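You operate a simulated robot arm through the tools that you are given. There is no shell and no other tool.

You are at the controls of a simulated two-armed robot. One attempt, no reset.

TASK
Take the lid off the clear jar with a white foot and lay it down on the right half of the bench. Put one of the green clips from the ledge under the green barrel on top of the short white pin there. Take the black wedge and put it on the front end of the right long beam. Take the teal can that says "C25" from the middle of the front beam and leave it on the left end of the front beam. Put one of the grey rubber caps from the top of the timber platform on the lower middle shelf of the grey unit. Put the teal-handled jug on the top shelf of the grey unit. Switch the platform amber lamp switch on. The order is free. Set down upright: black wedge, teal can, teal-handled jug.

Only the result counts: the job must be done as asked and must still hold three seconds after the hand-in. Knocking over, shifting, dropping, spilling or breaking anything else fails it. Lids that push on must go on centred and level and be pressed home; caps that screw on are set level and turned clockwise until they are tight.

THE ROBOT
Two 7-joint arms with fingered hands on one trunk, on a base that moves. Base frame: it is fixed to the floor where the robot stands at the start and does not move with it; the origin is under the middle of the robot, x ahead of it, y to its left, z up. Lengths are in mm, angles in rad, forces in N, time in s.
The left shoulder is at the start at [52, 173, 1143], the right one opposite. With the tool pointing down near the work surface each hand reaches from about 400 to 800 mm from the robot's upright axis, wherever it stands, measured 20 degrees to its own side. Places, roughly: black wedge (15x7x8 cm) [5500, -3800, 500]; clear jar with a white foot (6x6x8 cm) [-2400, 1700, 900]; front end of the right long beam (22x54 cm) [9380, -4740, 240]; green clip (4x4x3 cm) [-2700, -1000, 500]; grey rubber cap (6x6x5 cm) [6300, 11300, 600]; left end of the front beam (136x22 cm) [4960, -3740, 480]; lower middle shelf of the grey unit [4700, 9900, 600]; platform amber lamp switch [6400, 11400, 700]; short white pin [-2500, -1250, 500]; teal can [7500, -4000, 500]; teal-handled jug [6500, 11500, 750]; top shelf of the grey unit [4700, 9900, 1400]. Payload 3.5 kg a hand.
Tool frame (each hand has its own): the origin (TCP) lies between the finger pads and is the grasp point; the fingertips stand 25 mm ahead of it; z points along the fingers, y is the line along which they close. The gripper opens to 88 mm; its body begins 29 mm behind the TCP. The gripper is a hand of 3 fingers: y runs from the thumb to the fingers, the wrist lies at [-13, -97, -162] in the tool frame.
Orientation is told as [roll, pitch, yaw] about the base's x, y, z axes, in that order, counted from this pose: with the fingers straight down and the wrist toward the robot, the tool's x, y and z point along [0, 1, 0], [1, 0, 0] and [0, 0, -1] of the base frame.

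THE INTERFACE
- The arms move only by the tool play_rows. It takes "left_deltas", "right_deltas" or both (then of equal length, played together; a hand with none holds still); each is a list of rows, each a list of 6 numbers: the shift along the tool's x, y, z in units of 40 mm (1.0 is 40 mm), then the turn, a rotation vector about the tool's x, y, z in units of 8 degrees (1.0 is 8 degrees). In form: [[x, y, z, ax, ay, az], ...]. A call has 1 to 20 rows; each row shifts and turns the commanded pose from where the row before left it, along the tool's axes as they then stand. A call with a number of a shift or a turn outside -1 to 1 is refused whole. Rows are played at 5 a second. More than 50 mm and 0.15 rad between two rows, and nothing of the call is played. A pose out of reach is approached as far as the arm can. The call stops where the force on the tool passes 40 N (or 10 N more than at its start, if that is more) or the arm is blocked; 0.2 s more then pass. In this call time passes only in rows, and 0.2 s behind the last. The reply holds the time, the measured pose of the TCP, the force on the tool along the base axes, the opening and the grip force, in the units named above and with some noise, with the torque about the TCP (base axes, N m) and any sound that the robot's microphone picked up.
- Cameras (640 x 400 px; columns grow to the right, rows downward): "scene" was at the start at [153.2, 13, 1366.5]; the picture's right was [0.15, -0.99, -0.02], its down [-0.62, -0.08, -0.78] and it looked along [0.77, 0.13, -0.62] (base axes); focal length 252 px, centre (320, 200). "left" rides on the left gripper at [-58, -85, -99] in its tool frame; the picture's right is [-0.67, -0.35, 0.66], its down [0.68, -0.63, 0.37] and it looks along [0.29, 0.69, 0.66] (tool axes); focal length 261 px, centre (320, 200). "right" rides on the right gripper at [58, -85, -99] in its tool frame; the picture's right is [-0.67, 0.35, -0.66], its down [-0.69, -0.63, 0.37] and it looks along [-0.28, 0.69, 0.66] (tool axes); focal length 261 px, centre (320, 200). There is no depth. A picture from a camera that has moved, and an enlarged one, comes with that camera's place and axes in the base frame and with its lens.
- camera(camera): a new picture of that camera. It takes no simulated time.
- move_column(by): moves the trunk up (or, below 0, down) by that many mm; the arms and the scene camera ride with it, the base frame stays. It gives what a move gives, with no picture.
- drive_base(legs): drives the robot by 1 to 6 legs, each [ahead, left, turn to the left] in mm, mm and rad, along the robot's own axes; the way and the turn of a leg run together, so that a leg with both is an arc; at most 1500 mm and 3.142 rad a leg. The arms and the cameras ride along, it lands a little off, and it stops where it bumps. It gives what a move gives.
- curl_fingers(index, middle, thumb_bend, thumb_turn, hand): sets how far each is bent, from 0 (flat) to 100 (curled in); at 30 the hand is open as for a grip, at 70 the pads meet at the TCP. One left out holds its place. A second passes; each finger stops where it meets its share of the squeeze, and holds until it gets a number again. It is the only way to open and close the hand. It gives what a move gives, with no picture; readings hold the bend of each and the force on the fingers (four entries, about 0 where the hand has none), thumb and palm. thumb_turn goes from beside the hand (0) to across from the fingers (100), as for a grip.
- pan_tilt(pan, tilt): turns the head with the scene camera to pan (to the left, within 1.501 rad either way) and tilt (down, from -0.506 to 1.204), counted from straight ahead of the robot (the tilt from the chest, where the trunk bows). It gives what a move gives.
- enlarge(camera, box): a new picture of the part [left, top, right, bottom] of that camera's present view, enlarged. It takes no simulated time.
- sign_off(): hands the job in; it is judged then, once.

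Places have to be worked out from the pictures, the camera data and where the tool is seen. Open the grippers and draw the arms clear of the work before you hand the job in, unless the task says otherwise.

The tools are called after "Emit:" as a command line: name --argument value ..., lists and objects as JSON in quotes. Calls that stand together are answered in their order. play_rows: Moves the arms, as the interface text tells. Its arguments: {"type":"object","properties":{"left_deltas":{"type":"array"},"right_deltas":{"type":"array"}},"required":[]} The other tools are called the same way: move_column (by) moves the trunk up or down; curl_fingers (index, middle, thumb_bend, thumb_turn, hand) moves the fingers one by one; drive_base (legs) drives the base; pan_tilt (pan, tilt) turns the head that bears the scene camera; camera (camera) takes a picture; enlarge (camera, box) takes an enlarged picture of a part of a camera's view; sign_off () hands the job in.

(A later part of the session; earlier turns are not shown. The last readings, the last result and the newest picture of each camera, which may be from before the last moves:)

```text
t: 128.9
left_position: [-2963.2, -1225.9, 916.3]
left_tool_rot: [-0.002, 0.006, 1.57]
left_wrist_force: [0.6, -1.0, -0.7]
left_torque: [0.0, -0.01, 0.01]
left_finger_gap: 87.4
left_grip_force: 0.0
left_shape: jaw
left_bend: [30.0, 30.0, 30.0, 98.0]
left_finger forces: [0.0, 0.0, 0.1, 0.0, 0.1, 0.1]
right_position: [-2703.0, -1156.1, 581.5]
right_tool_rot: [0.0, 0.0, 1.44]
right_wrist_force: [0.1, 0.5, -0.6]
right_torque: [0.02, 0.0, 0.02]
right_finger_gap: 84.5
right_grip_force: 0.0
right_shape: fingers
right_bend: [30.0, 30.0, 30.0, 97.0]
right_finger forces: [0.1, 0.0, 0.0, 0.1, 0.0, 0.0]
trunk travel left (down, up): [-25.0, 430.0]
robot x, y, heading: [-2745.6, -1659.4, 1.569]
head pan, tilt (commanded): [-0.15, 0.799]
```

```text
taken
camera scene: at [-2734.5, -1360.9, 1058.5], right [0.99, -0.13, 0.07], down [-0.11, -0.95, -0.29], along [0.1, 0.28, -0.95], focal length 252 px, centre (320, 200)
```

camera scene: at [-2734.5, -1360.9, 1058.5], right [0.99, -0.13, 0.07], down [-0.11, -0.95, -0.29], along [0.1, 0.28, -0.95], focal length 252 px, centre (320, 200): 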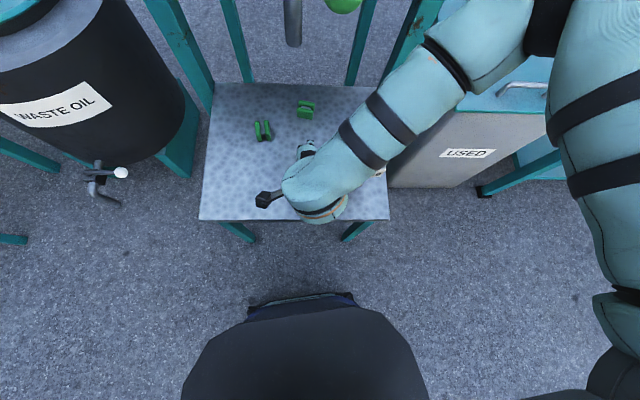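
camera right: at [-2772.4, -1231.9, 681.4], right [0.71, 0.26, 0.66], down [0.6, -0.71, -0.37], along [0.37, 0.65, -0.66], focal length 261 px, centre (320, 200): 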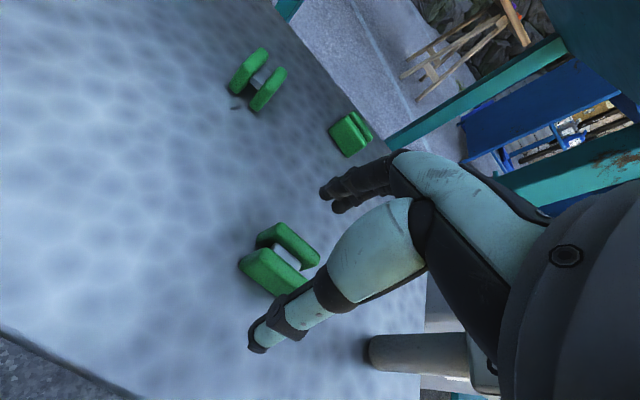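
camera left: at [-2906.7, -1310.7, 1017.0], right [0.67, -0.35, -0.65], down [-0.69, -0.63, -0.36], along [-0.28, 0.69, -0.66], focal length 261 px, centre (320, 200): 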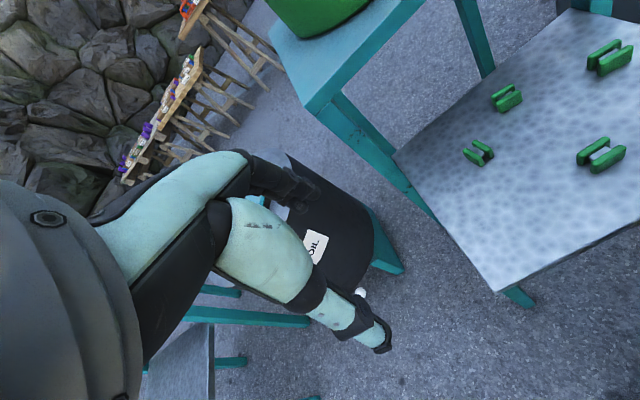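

The clip is centred between thumb and fingers to within a few mm. I lower the remaining 40 mm and close on it.

Emit:
play_rows --right_deltas '[[-0.03, 0.08, 0.4, 0, 0, 0], [0, 0, 0.4, 0, 0, 0], [0, 0, 0.2, 0, 0, 0]]'

Emit:
curl_fingers --hand "right" --index 48 --middle 48 --thumb_bend 48

Emit:
camera --camera "right"

```text
t: 129.7
left_position: [-2964.5, -1228.9, 919.0]
left_tool_rot: [-0.002, 0.001, 1.569]
left_wrist_force: [-0.2, -0.7, 0.3]
left_torque: [-0.03, 0.01, -0.01]
left_finger_gap: 87.7
left_grip_force: 0.0
left_shape: jaw
left_bend: [30.0, 30.0, 30.0, 98.0]
left_finger forces: [0.1, 0.0, 0.0, 0.0, 0.0, 0.0]
right_position: [-2702.4, -1152.1, 543.8]
right_tool_rot: [0.002, -0.005, 1.438]
right_wrist_force: [0.2, -3.0, 17.4]
right_torque: [0.81, -0.26, -0.03]
right_finger_gap: 84.6
right_grip_force: 9.3
right_shape: fingers
right_bend: [30.0, 30.0, 30.0, 97.0]
right_finger forces: [0.1, 17.4, 0.0, 0.0, 0.3, 0.0]
trunk travel left (down, up): [-25.0, 430.0]
robot x, y, heading: [-2746.7, -1658.1, 1.567]
head pan, tilt (commanded): [-0.15, 0.799]
```

```text
t: 130.4
left_position: [-2964.4, -1228.5, 918.1]
left_tool_rot: [0.0, -0.002, 1.568]
left_wrist_force: [-0.2, 0.3, -0.2]
left_torque: [-0.02, -0.01, -0.04]
left_finger_gap: 87.9
left_grip_force: 0.1
left_shape: jaw
left_bend: [30.0, 30.0, 30.0, 98.0]
left_finger forces: [0.0, 0.0, 0.0, 0.0, 0.0, 0.1]
right_position: [-2702.8, -1150.5, 545.2]
right_tool_rot: [0.006, -0.012, 1.437]
right_wrist_force: [2.1, 2.3, 32.9]
right_torque: [0.84, -0.16, -0.02]
right_finger_gap: 59.1
right_grip_force: 16.8
right_shape: fingers
right_bend: [43.0, 33.0, 43.0, 98.0]
right_finger forces: [11.3, 14.1, 0.0, 0.0, 8.4, 0.0]
trunk travel left (down, up): [-25.0, 430.0]
robot x, y, heading: [-2746.5, -1655.9, 1.571]
head pan, tilt (commanded): [-0.15, 0.799]
stopped (right hand): the force on the tool passed its limit at 41 N (the readings are from after the stop); the commanded pose is now the measured one
```

```text
taken
camera right: at [-2771.9, -1228.3, 645.5], right [0.71, 0.25, 0.66], down [0.59, -0.71, -0.38], along [0.37, 0.66, -0.65], focal length 261 px, centre (320, 200)
```

right: 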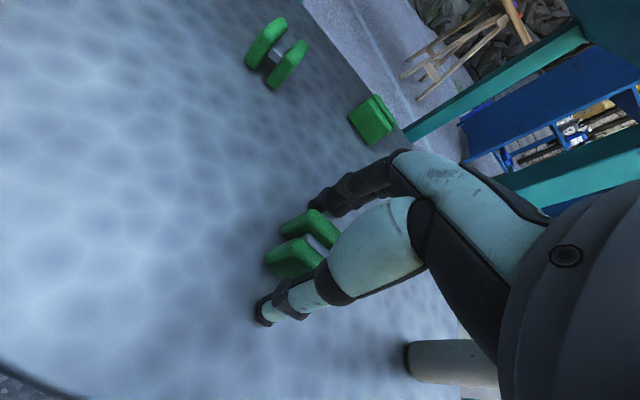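

The fingertips pressed on the table top (it is about 10 mm higher than reckoned). I raise the hand 10 mm before closing further.

Emit:
play_rows --right_deltas '[[0, 0, -0.15, 0, 0, 0], [0, 0, -0.1, 0, 0, 0]]'

Emit:
camera --camera "right"

```text
t: 131.0
left_position: [-2963.5, -1225.5, 915.4]
left_tool_rot: [-0.001, 0.003, 1.567]
left_wrist_force: [-0.4, -0.2, -0.1]
left_torque: [0.01, 0.0, 0.01]
left_finger_gap: 87.5
left_grip_force: 0.1
left_shape: jaw
left_bend: [30.0, 30.0, 30.0, 98.0]
left_finger forces: [0.0, 0.0, 0.0, 0.1, 0.0, 0.1]
right_position: [-2701.4, -1150.9, 549.5]
right_tool_rot: [0.003, -0.002, 1.439]
right_wrist_force: [-1.0, 0.1, -0.1]
right_torque: [0.0, 0.0, -0.01]
right_finger_gap: 46.9
right_grip_force: 0.0
right_shape: fingers
right_bend: [48.0, 41.0, 48.0, 97.0]
right_finger forces: [0.0, 0.1, 0.0, 0.0, 0.0, 0.0]
trunk travel left (down, up): [-25.0, 430.0]
robot x, y, heading: [-2745.0, -1657.4, 1.567]
head pan, tilt (commanded): [-0.15, 0.799]
```

```text
taken
camera right: at [-2771.3, -1227.9, 649.8], right [0.71, 0.26, 0.65], down [0.6, -0.71, -0.37], along [0.37, 0.65, -0.66], focal length 261 px, centre (320, 200)
```

right: 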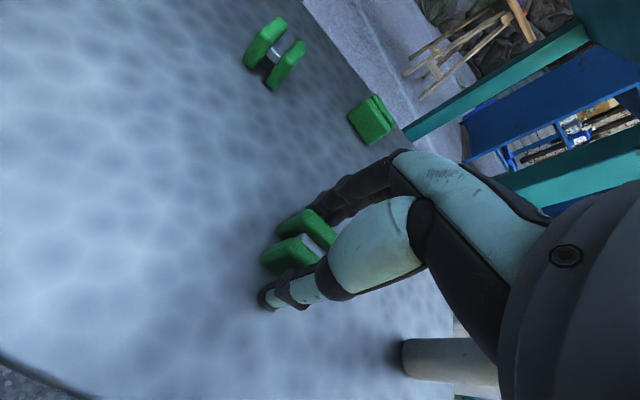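

The hand is free of the table again (force 0), with the clip between thumb and fingers. I close onto it.

Emit:
curl_fingers --hand "right" --index 56 --middle 56 --thumb_bend 56

Emit:
enlarge --camera "right" --box '[220, 130, 420, 330]'

```text
t: 132.0
left_position: [-2964.4, -1226.7, 918.0]
left_tool_rot: [-0.002, 0.006, 1.569]
left_wrist_force: [-1.0, -0.5, -0.6]
left_torque: [-0.03, 0.03, -0.02]
left_finger_gap: 87.6
left_grip_force: 0.0
left_shape: jaw
left_bend: [30.0, 30.0, 30.0, 98.0]
left_finger forces: [0.0, 0.0, 0.1, 0.0, 0.1, 0.0]
right_position: [-2702.1, -1150.8, 551.6]
right_tool_rot: [0.002, -0.005, 1.437]
right_wrist_force: [0.2, -0.4, -0.4]
right_torque: [-0.04, 0.04, -0.03]
right_finger_gap: 29.6
right_grip_force: 0.2
right_shape: fingers
right_bend: [56.0, 56.0, 56.0, 97.0]
right_finger forces: [0.1, 0.1, 0.0, 0.0, 0.2, 0.1]
trunk travel left (down, up): [-25.0, 430.0]
robot x, y, heading: [-2741.6, -1659.2, 1.572]
head pan, tilt (commanded): [-0.15, 0.799]
```

```text
2.00 times, centred on (320, 230) of right
camera zoom: at [-2771.6, -1227.6, 651.4], right [0.71, 0.25, 0.66], down [0.6, -0.71, -0.37], along [0.37, 0.65, -0.66], focal length 521 px, centre (320, 140)
```

zoom: 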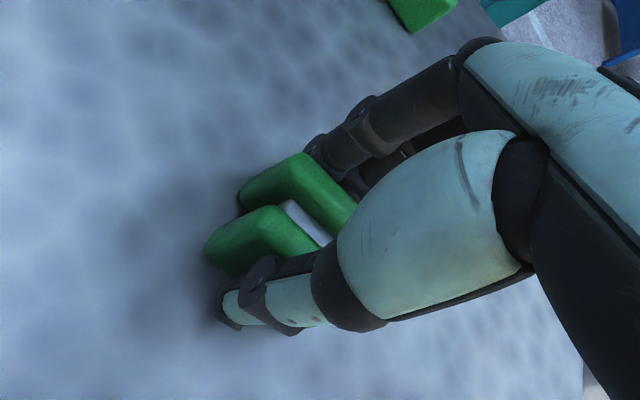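

The pads are just touching (gap 29.6). I close firmly.

Emit:
curl_fingers --hand "right" --index 64 --middle 64 --thumb_bend 64

Emit:
enlarge --camera "right" --box '[220, 130, 420, 330]'

```text
t: 133.0
left_position: [-2964.0, -1226.0, 917.2]
left_tool_rot: [-0.001, 0.006, 1.568]
left_wrist_force: [0.4, -0.3, -0.1]
left_torque: [-0.01, 0.02, 0.0]
left_finger_gap: 87.7
left_grip_force: 0.0
left_shape: jaw
left_bend: [30.0, 30.0, 30.0, 98.0]
left_finger forces: [0.1, 0.0, 0.0, 0.0, 0.0, 0.0]
right_position: [-2701.1, -1151.0, 549.7]
right_tool_rot: [0.002, -0.003, 1.438]
right_wrist_force: [-0.2, 0.1, 0.5]
right_torque: [0.01, 0.0, -0.02]
right_finger_gap: 25.8
right_grip_force: 6.0
right_shape: fingers
right_bend: [59.0, 60.0, 57.0, 97.0]
right_finger forces: [3.4, 2.9, 0.0, 0.0, 6.3, 0.1]
trunk travel left (down, up): [-25.0, 430.0]
robot x, y, heading: [-2746.1, -1658.2, 1.574]
head pan, tilt (commanded): [-0.15, 0.799]
```

```text
2.00 times, centred on (320, 230) of right
camera zoom: at [-2771.6, -1227.5, 651.4], right [0.71, 0.25, 0.66], down [0.6, -0.71, -0.37], along [0.37, 0.65, -0.66], focal length 521 px, centre (320, 140)
```

zoom: 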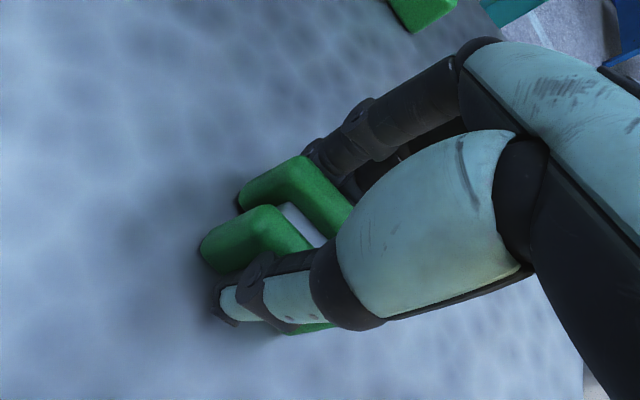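

Gripped with 6 N. I lift the clip clear to z about 710.

Emit:
play_rows --right_deltas '[[0, 0, -0.3, 0, 0, 0], [0, 0, -0.7, 0, 0, 0], [0, 0, -1, 0, 0, 0], [0, 0, -1, 0, 0, 0], [0, 0, -1, 0, 0, 0]]'

Emit:
camera --camera "right"

Emit:
camera --camera "scene"

```text
t: 134.2
left_position: [-2962.5, -1226.9, 917.2]
left_tool_rot: [-0.001, 0.004, 1.568]
left_wrist_force: [0.3, -0.4, 0.5]
left_torque: [-0.03, -0.04, 0.0]
left_finger_gap: 87.9
left_grip_force: 0.0
left_shape: jaw
left_bend: [30.0, 30.0, 30.0, 98.0]
left_finger forces: [0.0, 0.0, 0.1, 0.1, 0.1, 0.0]
right_position: [-2698.4, -1149.2, 713.6]
right_tool_rot: [0.003, -0.005, 1.44]
right_wrist_force: [0.4, 0.2, 0.1]
right_torque: [0.0, -0.01, -0.01]
right_finger_gap: 25.5
right_grip_force: 6.5
right_shape: fingers
right_bend: [59.0, 61.0, 57.0, 97.0]
right_finger forces: [3.3, 2.8, 0.0, 0.0, 6.0, 0.1]
trunk travel left (down, up): [-25.0, 430.0]
robot x, y, heading: [-2748.1, -1655.1, 1.567]
head pan, tilt (commanded): [-0.15, 0.799]
```

```text
taken
camera right: at [-2768.3, -1226.9, 813.4], right [0.71, 0.25, 0.66], down [0.6, -0.71, -0.37], along [0.37, 0.65, -0.66], focal length 261 px, centre (320, 200)
```

right: 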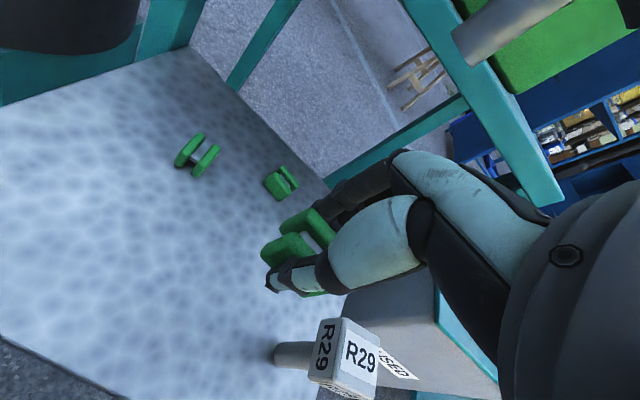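

```text
taken
camera scene: at [-2734.4, -1361.6, 1058.8], right [0.99, -0.13, 0.07], down [-0.11, -0.95, -0.29], along [0.1, 0.28, -0.95], focal length 252 px, centre (320, 200)
```

scene: 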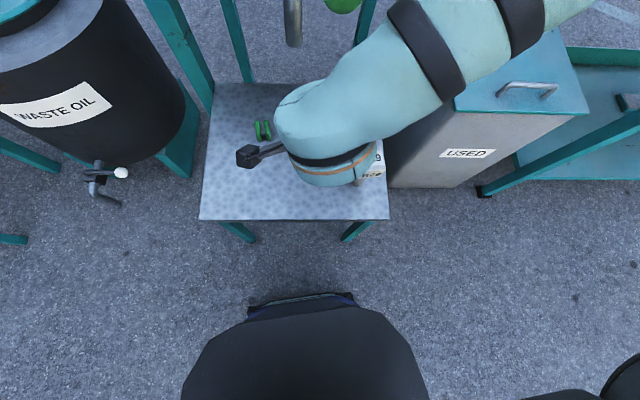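

The R29 block's top centre works out at about (-2582, -1167, 636). I carry the clip over it, keeping about 45 mm above.

Emit:
play_rows --right_deltas '[[-0.59, -0.012, 0, 0, 0, 0], [-0.59, -0.012, 0, 0, 0, 0], [-0.59, -0.012, 0, 0, 0, 0], [-0.59, -0.012, 0, 0, 0, 0], [-0.59, -0.012, 0, 0, 0, 0]]'

Emit:
camera --camera "right"

Emit:
camera --camera "scene"

```text
t: 135.4
left_position: [-2966.1, -1226.8, 917.5]
left_tool_rot: [-0.005, 0.001, 1.569]
left_wrist_force: [0.2, -1.0, 0.4]
left_torque: [0.01, -0.03, -0.03]
left_finger_gap: 87.8
left_grip_force: 0.0
left_shape: jaw
left_bend: [30.0, 30.0, 30.0, 98.0]
left_finger forces: [0.1, 0.0, 0.0, 0.1, 0.1, 0.0]
right_position: [-2585.8, -1169.4, 713.2]
right_tool_rot: [0.0, -0.006, 1.441]
right_wrist_force: [-0.2, -0.5, 0.5]
right_torque: [0.0, -0.05, 0.03]
right_finger_gap: 25.4
right_grip_force: 5.7
right_shape: fingers
right_bend: [59.0, 61.0, 57.0, 97.0]
right_finger forces: [3.3, 2.6, 0.0, 0.1, 5.9, 0.1]
trunk travel left (down, up): [-25.0, 430.0]
robot x, y, heading: [-2747.6, -1656.1, 1.568]
head pan, tilt (commanded): [-0.15, 0.799]
```

```text
taken
camera right: at [-2655.6, -1247.5, 813.1], right [0.71, 0.25, 0.66], down [0.6, -0.71, -0.37], along [0.37, 0.65, -0.66], focal length 261 px, centre (320, 200)
```

right: 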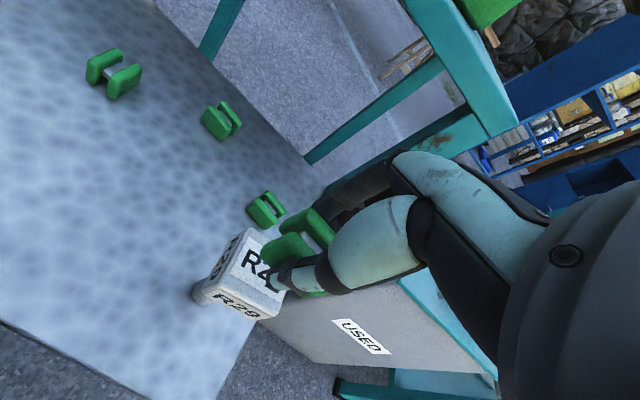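

```text
taken
camera scene: at [-2737.3, -1362.5, 1059.4], right [0.99, -0.13, 0.07], down [-0.11, -0.95, -0.29], along [0.11, 0.28, -0.95], focal length 252 px, centre (320, 200)
```

scene: 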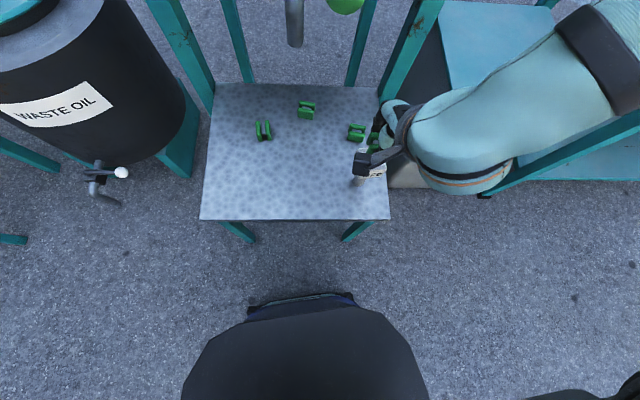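

I enlarge the wrist view to check the clip's alignment over the block.

Emit:
enlarge --camera "right" --box '[180, 170, 380, 350]'

Emit:
enlarge --camera "scene" --box '[320, 80, 440, 220]'

```text
2.22 times, centred on (280, 260) of right
camera zoom: at [-2655.6, -1247.5, 813.1], right [0.71, 0.25, 0.66], down [0.6, -0.71, -0.37], along [0.37, 0.65, -0.66], focal length 579 px, centre (409, 67)
```

zoom: 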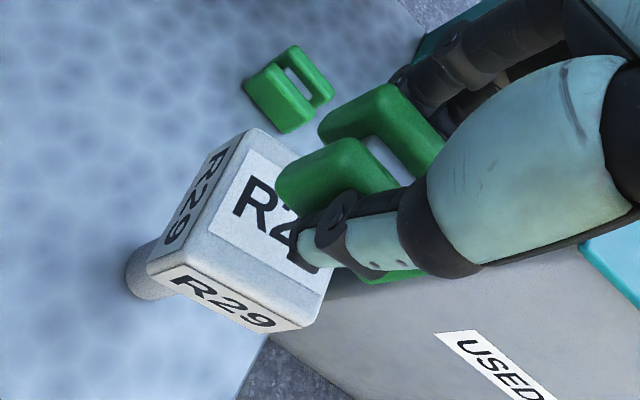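

```text
2.86 times, centred on (380, 150) of scene
camera zoom: at [-2737.3, -1362.5, 1059.4], right [0.99, -0.13, 0.07], down [-0.11, -0.95, -0.29], along [0.11, 0.28, -0.95], focal length 721 px, centre (149, 343)
```

zoom: 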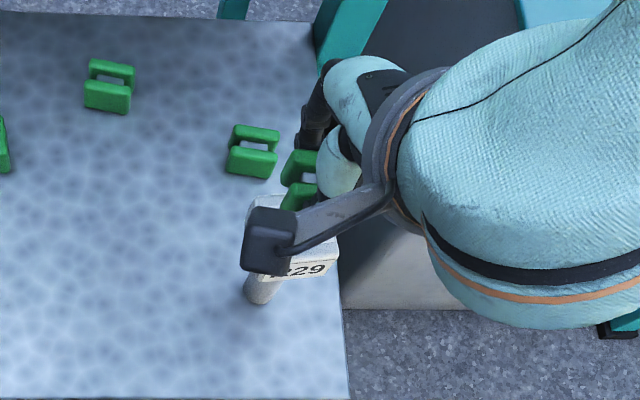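

The clip centre is within 4 mm of the block's centre (-2582, -1168). I correct that and lower, finishing with small steps to feel contact.

Emit:
play_rows --right_deltas '[[-0.08, 0.06, 0.3, 0, 0, 0], [0, 0, 0.3, 0, 0, 0], [0, 0, 0.15, 0, 0, 0]]'

Emit:
enlarge --camera "right" --box '[180, 170, 380, 350]'

```text
t: 136.2
left_position: [-2964.6, -1226.3, 917.0]
left_tool_rot: [-0.002, 0.005, 1.569]
left_wrist_force: [-0.5, -0.6, 0.0]
left_torque: [-0.01, -0.02, 0.03]
left_finger_gap: 87.8
left_grip_force: 0.0
left_shape: jaw
left_bend: [30.0, 30.0, 30.0, 98.0]
left_finger forces: [0.1, 0.0, 0.0, 0.0, 0.1, 0.0]
right_position: [-2581.6, -1167.1, 681.0]
right_tool_rot: [0.004, -0.004, 1.437]
right_wrist_force: [0.5, 0.1, -0.7]
right_torque: [0.03, -0.01, 0.02]
right_finger_gap: 25.2
right_grip_force: 5.8
right_shape: fingers
right_bend: [59.0, 61.0, 57.0, 97.0]
right_finger forces: [3.3, 2.6, 0.0, 0.0, 6.0, 0.0]
trunk travel left (down, up): [-25.0, 430.0]
robot x, y, heading: [-2750.5, -1656.8, 1.568]
head pan, tilt (commanded): [-0.15, 0.799]
```

```text
2.22 times, centred on (280, 260) of right
camera zoom: at [-2650.7, -1244.2, 781.6], right [0.71, 0.25, 0.66], down [0.6, -0.71, -0.37], along [0.37, 0.65, -0.66], focal length 579 px, centre (409, 67)
```

zoom: 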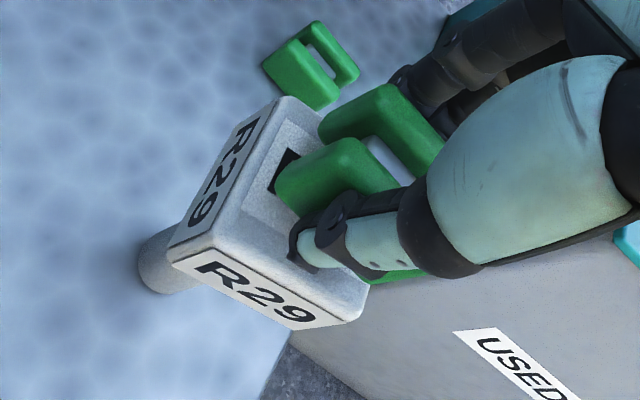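

Alignment over the block is good. I lower in 2 mm steps until contact shows.

Emit:
play_rows --right_deltas '[[0, 0, 0.1, 0, 0, 0], [0, 0, 0.05, 0, 0, 0], [0, 0, 0.05, 0, 0, 0], [0, 0, 0.05, 0, 0, 0]]'

Emit:
enlarge --camera "right" --box '[180, 170, 380, 350]'

```text
t: 137.2
left_position: [-2963.8, -1225.6, 917.3]
left_tool_rot: [-0.002, 0.003, 1.569]
left_wrist_force: [-0.6, 0.4, 0.1]
left_torque: [-0.02, 0.0, -0.01]
left_finger_gap: 87.6
left_grip_force: 0.0
left_shape: jaw
left_bend: [30.0, 30.0, 30.0, 98.0]
left_finger forces: [0.1, 0.0, 0.0, 0.0, 0.0, 0.0]
right_position: [-2581.7, -1168.0, 670.9]
right_tool_rot: [0.002, -0.003, 1.439]
right_wrist_force: [0.7, -0.2, 0.4]
right_torque: [0.01, -0.03, 0.0]
right_finger_gap: 25.8
right_grip_force: 6.4
right_shape: fingers
right_bend: [59.0, 61.0, 57.0, 97.0]
right_finger forces: [3.3, 2.8, 0.0, 0.0, 6.2, 0.1]
trunk travel left (down, up): [-25.0, 430.0]
robot x, y, heading: [-2743.7, -1657.5, 1.572]
head pan, tilt (commanded): [-0.15, 0.799]
```

```text
2.22 times, centred on (280, 260) of right
camera zoom: at [-2651.1, -1244.2, 772.2], right [0.71, 0.25, 0.66], down [0.6, -0.71, -0.37], along [0.37, 0.65, -0.66], focal length 579 px, centre (409, 67)
```

zoom: 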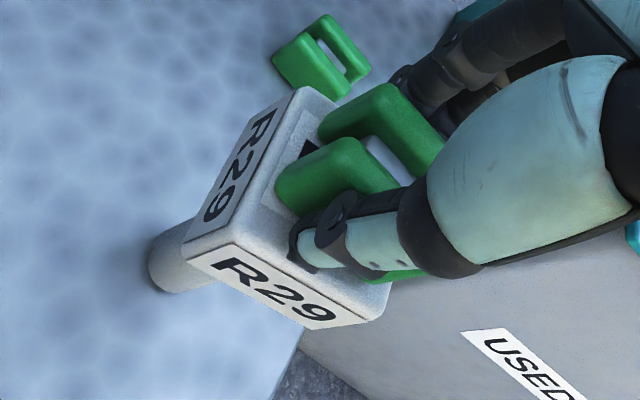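

Emit:
play_rows --right_deltas '[[0, 0, 0.05, 0, 0, 0], [0, 0, 0.05, 0, 0, 0]]'

Emit:
enlarge --camera "right" --box '[180, 170, 380, 350]'

```text
t: 137.8
left_position: [-2965.1, -1226.8, 917.9]
left_tool_rot: [-0.003, 0.003, 1.57]
left_wrist_force: [0.5, -0.2, -0.3]
left_torque: [0.02, -0.03, -0.03]
left_finger_gap: 87.6
left_grip_force: 0.0
left_shape: jaw
left_bend: [30.0, 30.0, 30.0, 98.0]
left_finger forces: [0.0, 0.0, 0.0, 0.1, 0.1, 0.0]
right_position: [-2582.4, -1166.8, 669.5]
right_tool_rot: [0.002, -0.006, 1.435]
right_wrist_force: [0.2, 1.3, 13.8]
right_torque: [0.06, -0.05, 0.0]
right_finger_gap: 25.6
right_grip_force: 8.7
right_shape: fingers
right_bend: [59.0, 61.0, 57.0, 97.0]
right_finger forces: [3.5, 7.0, 0.0, 0.0, 7.0, 0.0]
trunk travel left (down, up): [-25.0, 430.0]
robot x, y, heading: [-2750.0, -1655.8, 1.564]
head pan, tilt (commanded): [-0.15, 0.799]
```

```text
2.22 times, centred on (280, 260) of right
camera zoom: at [-2651.9, -1244.3, 769.3], right [0.71, 0.25, 0.66], down [0.59, -0.71, -0.37], along [0.38, 0.65, -0.66], focal length 579 px, centre (409, 67)
```

zoom: 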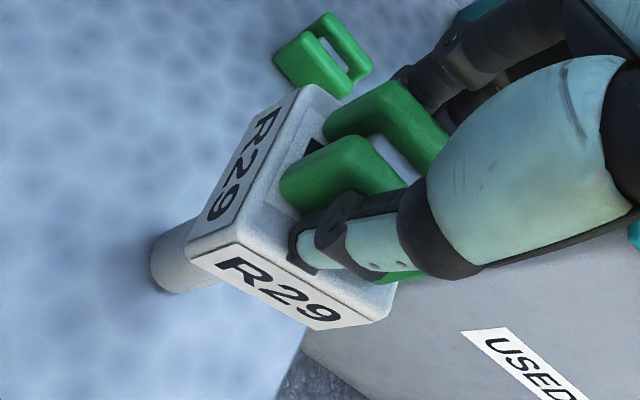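

Contact at z 669.5 (13.8 N). I ease off about 2 mm and release the clip gently.

Emit:
play_rows --right_deltas '[[0, 0, -0.05, 0, 0, 0]]'

Emit:
curl_fingers --hand "right" --index 53 --middle 53 --thumb_bend 53

Emit:
enlarge --camera "right" --box '[180, 170, 380, 350]'

```text
t: 138.2
left_position: [-2965.0, -1227.2, 918.7]
left_tool_rot: [-0.003, 0.001, 1.569]
left_wrist_force: [-0.6, 0.6, -0.1]
left_torque: [0.02, 0.03, 0.02]
left_finger_gap: 87.7
left_grip_force: 0.1
left_shape: jaw
left_bend: [30.0, 30.0, 30.0, 98.0]
left_finger forces: [0.1, 0.0, 0.0, 0.0, 0.0, 0.1]
right_position: [-2582.0, -1167.2, 668.5]
right_tool_rot: [0.002, -0.004, 1.439]
right_wrist_force: [0.9, 0.5, 7.9]
right_torque: [0.07, 0.0, 0.01]
right_finger_gap: 25.6
right_grip_force: 7.5
right_shape: fingers
right_bend: [59.0, 61.0, 57.0, 97.0]
right_finger forces: [3.6, 3.7, 0.0, 0.0, 6.7, 0.0]
trunk travel left (down, up): [-25.0, 430.0]
robot x, y, heading: [-2745.7, -1659.3, 1.569]
head pan, tilt (commanded): [-0.15, 0.799]
```

```text
t: 139.2
left_position: [-2964.3, -1225.6, 917.9]
left_tool_rot: [-0.001, 0.004, 1.568]
left_wrist_force: [-0.1, -0.1, 0.2]
left_torque: [-0.02, -0.03, -0.01]
left_finger_gap: 87.6
left_grip_force: 0.1
left_shape: jaw
left_bend: [30.0, 30.0, 30.0, 98.0]
left_finger forces: [0.0, 0.1, 0.1, 0.0, 0.0, 0.0]
right_position: [-2582.3, -1166.8, 668.5]
right_tool_rot: [-0.001, -0.002, 1.439]
right_wrist_force: [-1.2, 0.9, 0.7]
right_torque: [0.01, 0.0, 0.02]
right_finger_gap: 34.9
right_grip_force: 0.1
right_shape: fingers
right_bend: [53.0, 53.0, 53.0, 97.0]
right_finger forces: [0.0, 0.4, 0.0, 0.0, 0.3, 0.0]
trunk travel left (down, up): [-25.0, 430.0]
robot x, y, heading: [-2744.2, -1655.6, 1.57]
head pan, tilt (commanded): [-0.15, 0.799]
```

```text
2.22 times, centred on (280, 260) of right
camera zoom: at [-2651.4, -1243.6, 769.7], right [0.71, 0.25, 0.66], down [0.6, -0.71, -0.37], along [0.37, 0.65, -0.66], focal length 579 px, centre (409, 67)
```

zoom: 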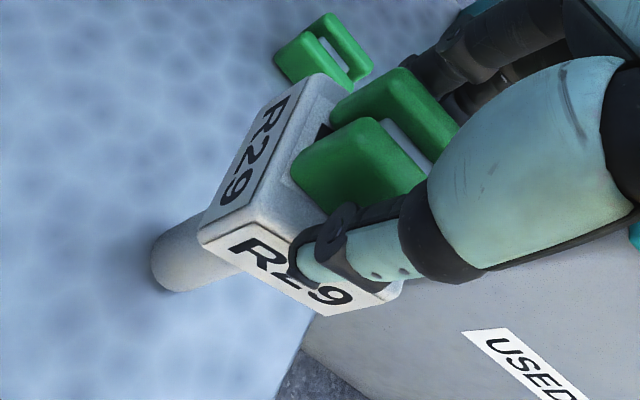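

The block seems to have shifted slightly in view, perhaps the fingertips rest on its top. I raise the hand a few mm straight up and check.

Emit:
play_rows --right_deltas '[[0, 0, -0.1, 0, 0, 0], [0, 0, -0.1, 0, 0, 0]]'

Emit:
enlarge --camera "right" --box '[180, 170, 380, 350]'

Emit:
enlarge --camera "scene" --box '[320, 80, 440, 220]'

```text
t: 139.8
left_position: [-2964.6, -1225.0, 918.6]
left_tool_rot: [-0.002, 0.002, 1.568]
left_wrist_force: [-0.2, 0.3, 0.2]
left_torque: [-0.02, -0.01, 0.0]
left_finger_gap: 87.8
left_grip_force: 0.1
left_shape: jaw
left_bend: [30.0, 30.0, 30.0, 98.0]
left_finger forces: [0.1, 0.1, 0.1, 0.1, 0.1, 0.1]
right_position: [-2581.8, -1167.6, 677.8]
right_tool_rot: [0.0, -0.004, 1.438]
right_wrist_force: [0.8, -0.4, 1.1]
right_torque: [0.01, 0.0, 0.02]
right_finger_gap: 35.3
right_grip_force: 0.0
right_shape: fingers
right_bend: [53.0, 53.0, 53.0, 97.0]
right_finger forces: [0.0, 0.0, 0.0, 0.0, 0.1, 0.0]
trunk travel left (down, up): [-25.0, 430.0]
robot x, y, heading: [-2749.6, -1654.0, 1.565]
head pan, tilt (commanded): [-0.15, 0.799]
```

```text
2.22 times, centred on (280, 260) of right
camera zoom: at [-2651.2, -1244.6, 777.8], right [0.71, 0.25, 0.66], down [0.6, -0.71, -0.37], along [0.37, 0.65, -0.66], focal length 579 px, centre (409, 67)
```

zoom: 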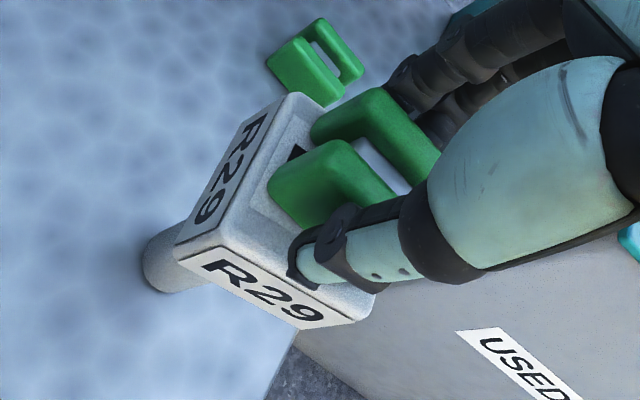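

```text
2.86 times, centred on (380, 150) of scene
camera zoom: at [-2734.5, -1360.9, 1058.5], right [0.99, -0.13, 0.07], down [-0.11, -0.95, -0.29], along [0.1, 0.28, -0.95], focal length 721 px, centre (149, 343)
```

zoom: 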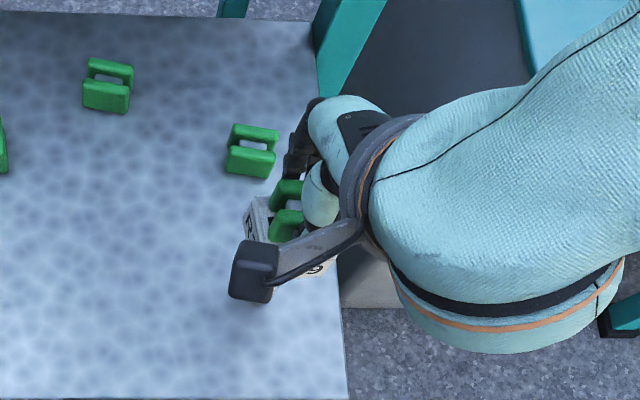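

The pin is upright again and the clip sits on its top. I raise the hand straight up, slowly.

Emit:
play_rows --right_deltas '[[0, 0, -0.2, 0, 0, 0], [0, 0, -0.2, 0, 0, 0], [0, 0, -0.3, 0, 0, 0], [0, 0, -0.5, 0, 0, 0], [0, 0, -0.8, 0, 0, 0], [0, 0, -0.8, 0, 0, 0], [0, 0, -0.8, 0, 0, 0]]'

Emit:
camera --camera "right"

Emit:
camera --camera "scene"

```text
t: 141.4
left_position: [-2963.4, -1226.9, 917.6]
left_tool_rot: [-0.002, 0.003, 1.57]
left_wrist_force: [1.0, 0.1, 0.1]
left_torque: [0.01, -0.03, -0.01]
left_finger_gap: 87.4
left_grip_force: 0.1
left_shape: jaw
left_bend: [30.0, 30.0, 30.0, 98.0]
left_finger forces: [0.1, 0.1, 0.0, 0.0, 0.0, 0.1]
right_position: [-2583.5, -1165.1, 820.5]
right_tool_rot: [0.004, -0.005, 1.438]
right_wrist_force: [0.8, 0.4, 0.0]
right_torque: [0.0, 0.0, 0.01]
right_finger_gap: 35.1
right_grip_force: 0.0
right_shape: fingers
right_bend: [53.0, 53.0, 53.0, 97.0]
right_finger forces: [0.1, 0.1, 0.1, 0.0, 0.1, 0.1]
right hand out of reach, approached as far as the arm can: row 5
trunk travel left (down, up): [-25.0, 430.0]
robot x, y, heading: [-2747.9, -1657.7, 1.565]
head pan, tilt (commanded): [-0.15, 0.799]
```

```text
taken
camera right: at [-2652.3, -1242.4, 921.7], right [0.71, 0.25, 0.66], down [0.59, -0.71, -0.37], along [0.37, 0.65, -0.66], focal length 261 px, centre (320, 200)
```

right: 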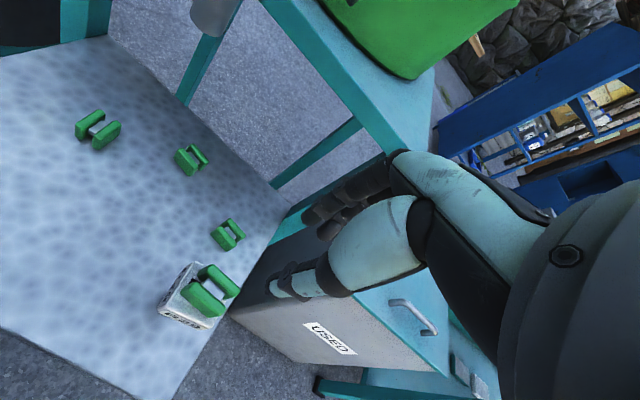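

```text
taken
camera scene: at [-2734.4, -1361.3, 1058.7], right [0.99, -0.13, 0.07], down [-0.11, -0.95, -0.29], along [0.1, 0.28, -0.95], focal length 252 px, centre (320, 200)
```

scene: 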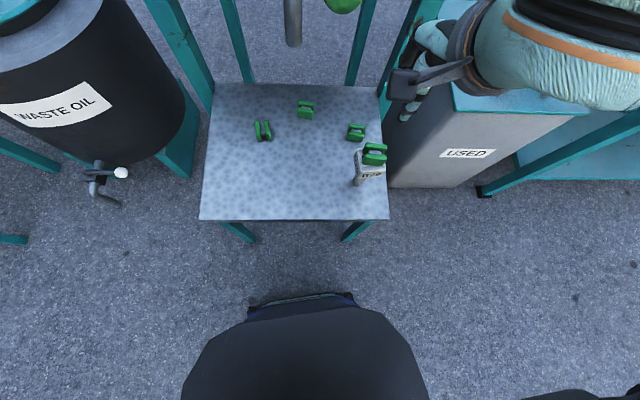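

Emit:
enlarge --camera "right" --box '[130, 220, 270, 360]'

Emit:
enlarge --camera "scene" --box '[320, 110, 420, 210]'

```text
2.86 times, centred on (200, 290) of right
camera zoom: at [-2652.3, -1242.4, 921.7], right [0.71, 0.25, 0.66], down [0.59, -0.71, -0.37], along [0.37, 0.65, -0.66], focal length 745 px, centre (663, -57)
```

zoom: 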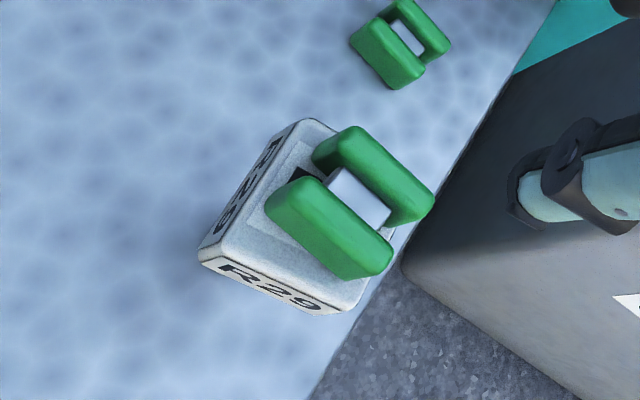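

```text
4.00 times, centred on (370, 160) of scene
camera zoom: at [-2734.4, -1361.3, 1058.7], right [0.99, -0.13, 0.07], down [-0.11, -0.95, -0.29], along [0.1, 0.28, -0.95], focal length 1009 px, centre (120, 360)
```

zoom: 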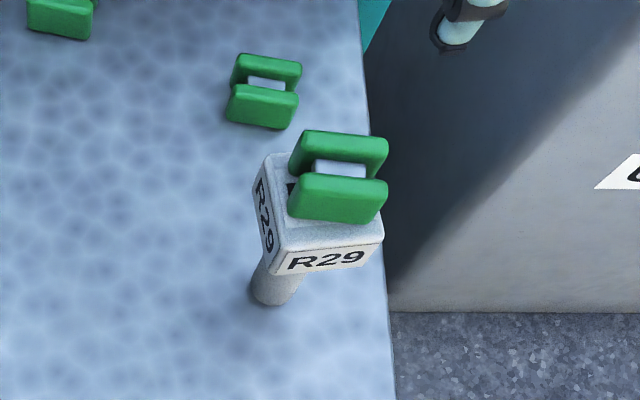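

The clip rests on top of the pin's head and the pin stands. I raise the trunk back up, bring the right hand in, and back away.

Emit:
move_column --by 200

Emit:
curl_fingers --hand "right" --index 30 --middle 30 --thumb_bend 30

Emit:
drive_base --legs '[[-450, 0, 0]]'

Emit:
pan_tilt --pan 0 --tilt 0.5

Emit:
camera --camera "scene"

```text
t: 143.6
left_position: [-2964.1, -1226.6, 1118.1]
left_tool_rot: [-0.001, 0.006, 1.568]
left_wrist_force: [-0.4, 0.2, -0.4]
left_torque: [0.0, 0.01, 0.0]
left_finger_gap: 87.9
left_grip_force: 0.1
left_shape: jaw
left_bend: [30.0, 30.0, 30.0, 98.0]
left_finger forces: [0.0, 0.0, 0.1, 0.0, 0.1, 0.0]
right_position: [-2582.8, -1164.7, 1019.5]
right_tool_rot: [0.001, -0.004, 1.437]
right_wrist_force: [0.2, 0.2, -0.7]
right_torque: [0.0, 0.0, -0.04]
right_finger_gap: 34.8
right_grip_force: 0.0
right_shape: fingers
right_bend: [53.0, 53.0, 53.0, 97.0]
right_finger forces: [0.0, 0.0, 0.0, 0.0, 0.1, 0.0]
trunk travel left (down, up): [-225.0, 230.0]
robot x, y, heading: [-2750.1, -1655.6, 1.569]
head pan, tilt (commanded): [-0.15, 0.799]
```

```text
t: 144.6
left_position: [-2963.1, -1227.1, 1117.1]
left_tool_rot: [-0.001, 0.003, 1.569]
left_wrist_force: [0.0, -1.5, 0.1]
left_torque: [-0.06, 0.0, 0.03]
left_finger_gap: 87.8
left_grip_force: 0.0
left_shape: jaw
left_bend: [30.0, 30.0, 30.0, 98.0]
left_finger forces: [0.0, 0.1, 0.0, 0.0, 0.0, 0.0]
right_position: [-2582.3, -1163.7, 1021.0]
right_tool_rot: [0.004, -0.003, 1.438]
right_wrist_force: [0.2, -0.4, -0.1]
right_torque: [-0.04, -0.02, 0.01]
right_finger_gap: 84.3
right_grip_force: 0.1
right_shape: fingers
right_bend: [30.0, 30.0, 30.0, 97.0]
right_finger forces: [0.0, 0.0, 0.0, 0.0, 0.0, 0.0]
trunk travel left (down, up): [-225.0, 230.0]
robot x, y, heading: [-2746.7, -1654.2, 1.571]
head pan, tilt (commanded): [-0.15, 0.799]
```

```text
t: 147.3
left_position: [-2964.4, -1668.6, 1116.8]
left_tool_rot: [-0.002, 0.004, 1.563]
left_wrist_force: [-0.7, -1.0, -0.1]
left_torque: [0.02, 0.0, -0.02]
left_finger_gap: 87.7
left_grip_force: 0.1
left_shape: jaw
left_bend: [30.0, 30.0, 30.0, 98.0]
left_finger forces: [0.0, 0.0, 0.0, 0.0, 0.0, 0.0]
right_position: [-2579.7, -1609.2, 1020.5]
right_tool_rot: [0.002, -0.003, 1.432]
right_wrist_force: [0.2, -0.7, 0.0]
right_torque: [0.01, 0.0, -0.01]
right_finger_gap: 84.5
right_grip_force: 0.1
right_shape: fingers
right_bend: [30.0, 30.0, 30.0, 97.0]
right_finger forces: [0.0, 0.0, 0.1, 0.0, 0.0, 0.0]
trunk travel left (down, up): [-225.0, 230.0]
robot x, y, heading: [-2750.3, -2101.0, 1.564]
head pan, tilt (commanded): [-0.15, 0.799]
```

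```text
t: 148.1
left_position: [-2962.5, -1669.4, 1118.4]
left_tool_rot: [-0.002, 0.003, 1.562]
left_wrist_force: [0.0, -0.1, -0.5]
left_torque: [-0.01, -0.02, 0.01]
left_finger_gap: 87.7
left_grip_force: 0.1
left_shape: jaw
left_bend: [30.0, 30.0, 30.0, 98.0]
left_finger forces: [0.1, 0.1, 0.0, 0.0, 0.0, 0.0]
right_position: [-2580.2, -1609.8, 1021.5]
right_tool_rot: [0.003, -0.004, 1.431]
right_wrist_force: [-0.1, 0.0, -0.2]
right_torque: [0.0, 0.04, 0.01]
right_finger_gap: 84.4
right_grip_force: 0.0
right_shape: fingers
right_bend: [30.0, 30.0, 30.0, 97.0]
right_finger forces: [0.0, 0.1, 0.0, 0.0, 0.1, 0.0]
trunk travel left (down, up): [-225.0, 230.0]
robot x, y, heading: [-2748.5, -2100.9, 1.561]
head pan, tilt (commanded): [0.0, 0.499]
```

```text
taken
camera scene: at [-2747.7, -1946.3, 1369.1], right [1.0, -0.01, 0.0], down [-0.01, -0.6, -0.8], along [0.01, 0.8, -0.6], focal length 252 px, centre (320, 200)
```

scene: 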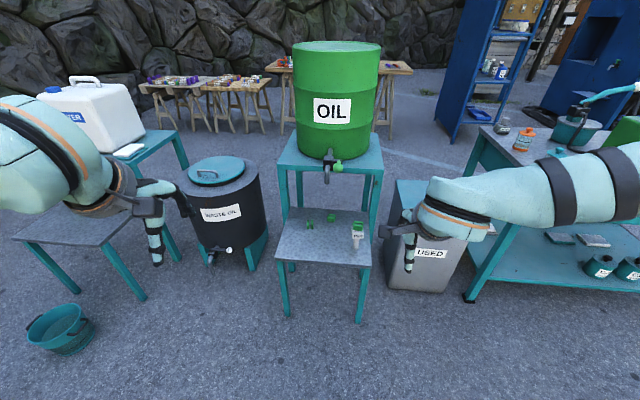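

The clip stays on the pin. Next are the beam jobs far to the east; I straighten the right hand and turn to face east.

Emit:
play_rows --right_deltas '[[0, 0, -0.8, 0, 0, -0.93], [0, 0, -0.8, 0, 0, 0]]'

Emit:
drive_base --legs '[[-200, 0, 0], [0, 0, -1.56]]'

Emit:
pan_tilt --pan -0.1 --tilt 0.15

Emit:
camera --camera "scene"

Emit:
enlarge --camera "scene" --box '[220, 100, 420, 220]'

```text
t: 148.7
left_position: [-2962.8, -1667.7, 1118.0]
left_tool_rot: [-0.001, 0.002, 1.56]
left_wrist_force: [-0.8, -0.7, -0.4]
left_torque: [-0.01, -0.01, 0.02]
left_finger_gap: 87.7
left_grip_force: 0.1
left_shape: jaw
left_bend: [30.0, 30.0, 30.0, 98.0]
left_finger forces: [0.0, 0.0, 0.1, 0.0, 0.1, 0.0]
right_position: [-2581.2, -1610.2, 1085.6]
right_tool_rot: [0.003, -0.005, 1.563]
right_wrist_force: [0.0, 0.7, 0.3]
right_torque: [0.03, -0.02, 0.01]
right_finger_gap: 84.5
right_grip_force: 0.1
right_shape: fingers
right_bend: [30.0, 30.0, 30.0, 97.0]
right_finger forces: [0.0, 0.0, 0.0, 0.1, 0.1, 0.0]
trunk travel left (down, up): [-225.0, 230.0]
robot x, y, heading: [-2752.4, -2101.8, 1.56]
head pan, tilt (commanded): [0.0, 0.499]
```

```text
t: 154.1
left_position: [-2319.5, -2084.1, 1117.9]
left_tool_rot: [-0.001, 0.003, 0.002]
left_wrist_force: [-0.4, -0.9, -0.2]
left_torque: [-0.02, 0.02, -0.03]
left_finger_gap: 87.9
left_grip_force: 0.0
left_shape: jaw
left_bend: [30.0, 30.0, 30.0, 98.0]
left_finger forces: [0.0, 0.0, 0.0, 0.0, 0.0, 0.0]
right_position: [-2259.1, -2465.9, 1082.5]
right_tool_rot: [0.001, -0.004, -0.001]
right_wrist_force: [-0.9, 0.1, 0.4]
right_torque: [0.0, -0.02, -0.02]
right_finger_gap: 84.6
right_grip_force: 0.1
right_shape: fingers
right_bend: [30.0, 30.0, 30.0, 97.0]
right_finger forces: [0.0, 0.0, 0.1, 0.1, 0.1, 0.0]
trunk travel left (down, up): [-225.0, 230.0]
robot x, y, heading: [-2752.3, -2303.5, 0.001]
head pan, tilt (commanded): [0.0, 0.499]
```

```text
t: 154.9
left_position: [-2320.3, -2084.7, 1117.6]
left_tool_rot: [-0.001, 0.004, 0.002]
left_wrist_force: [-0.7, -0.3, -0.6]
left_torque: [-0.03, -0.03, 0.0]
left_finger_gap: 87.6
left_grip_force: 0.0
left_shape: jaw
left_bend: [30.0, 30.0, 30.0, 98.0]
left_finger forces: [0.0, 0.0, 0.1, 0.0, 0.1, 0.1]
right_position: [-2257.8, -2465.7, 1083.0]
right_tool_rot: [0.001, -0.004, 0.0]
right_wrist_force: [0.2, -0.4, -0.9]
right_torque: [0.01, 0.0, -0.03]
right_finger_gap: 84.5
right_grip_force: 0.1
right_shape: fingers
right_bend: [30.0, 30.0, 30.0, 97.0]
right_finger forces: [0.0, 0.0, 0.0, 0.0, 0.0, 0.0]
trunk travel left (down, up): [-225.0, 230.0]
robot x, y, heading: [-2747.0, -2303.0, 0.002]
head pan, tilt (commanded): [-0.099, 0.15]
```

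```text
taken
camera scene: at [-2589.2, -2312.4, 1400.9], right [-0.1, -1.0, 0.01], down [-0.29, 0.01, -0.96], along [0.95, -0.1, -0.29], focal length 252 px, centre (320, 200)
```

scene: 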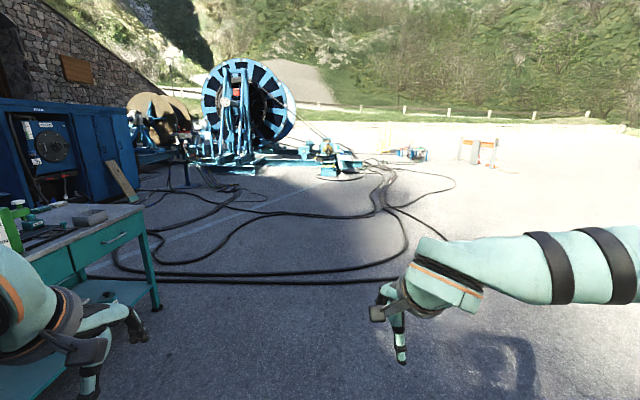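

```text
3.20 times, centred on (320, 160) of scene
camera zoom: at [-2589.2, -2312.4, 1400.9], right [-0.1, -1.0, 0.01], down [-0.29, 0.01, -0.96], along [0.95, -0.1, -0.29], focal length 807 px, centre (320, 328)
```

zoom: 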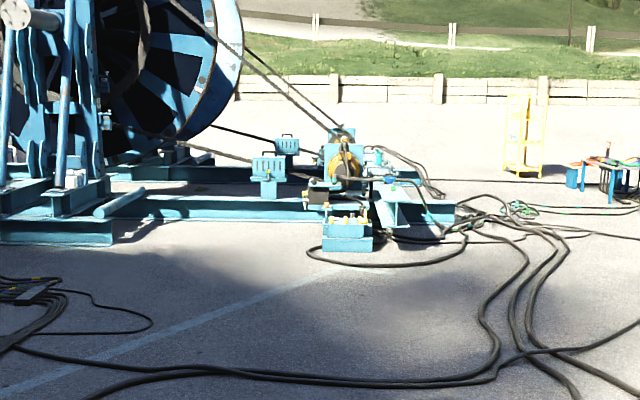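

The reel frame and its beams lie far ahead to the east. The ground toward there shows only cables, so I drive along it in several legs and look again.

Emit:
drive_base --legs '[[1500, -100, 0], [1500, -100, 0], [1500, -100, 0], [1000, -100, 0]]'

Emit:
pan_tilt --pan 0 --tilt 0.25

Emit:
camera --camera "scene"

Emit:
enlarge --camera "scene" --box '[240, 100, 440, 240]'

```text
refused: leg 1 is longer than a leg can be; nothing moved
```

```text
t: 155.6
left_position: [-2320.0, -2084.0, 1118.2]
left_tool_rot: [-0.002, 0.003, 0.0]
left_wrist_force: [0.4, 0.1, -0.4]
left_torque: [0.02, -0.03, 0.0]
left_finger_gap: 87.6
left_grip_force: 0.0
left_shape: jaw
left_bend: [30.0, 30.0, 30.0, 98.0]
left_finger forces: [0.0, 0.1, 0.1, 0.0, 0.1, 0.1]
right_position: [-2258.2, -2466.3, 1083.6]
right_tool_rot: [0.002, -0.003, 0.001]
right_wrist_force: [-1.2, 0.0, 1.0]
right_torque: [0.01, 0.0, 0.02]
right_finger_gap: 84.3
right_grip_force: 0.1
right_shape: fingers
right_bend: [30.0, 30.0, 30.0, 97.0]
right_finger forces: [0.0, 0.0, 0.0, 0.1, 0.1, 0.0]
trunk travel left (down, up): [-225.0, 230.0]
robot x, y, heading: [-2750.5, -2303.6, -0.001]
head pan, tilt (commanded): [0.0, 0.25]
```

```text
taken
camera scene: at [-2589.4, -2303.2, 1391.7], right [0.0, -1.0, 0.0], down [-0.38, 0.0, -0.93], along [0.93, 0.0, -0.38], focal length 252 px, centre (320, 200)
```

scene: 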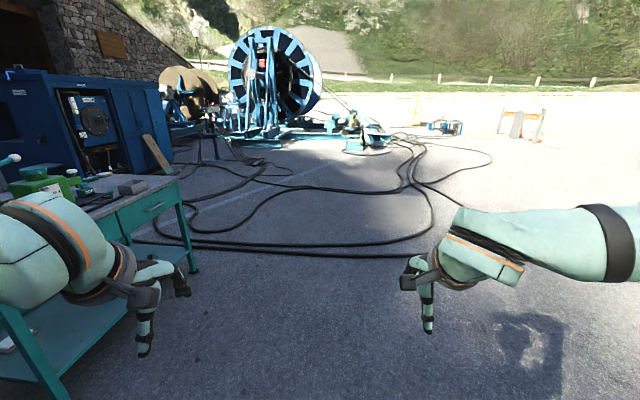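

```text
2.86 times, centred on (340, 170) of scene
camera zoom: at [-2589.4, -2303.2, 1391.7], right [0.0, -1.0, 0.0], down [-0.38, 0.0, -0.93], along [0.93, 0.0, -0.38], focal length 721 px, centre (263, 286)
```

zoom: 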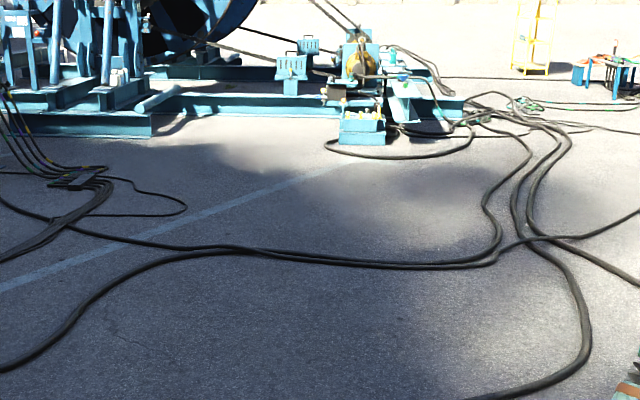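

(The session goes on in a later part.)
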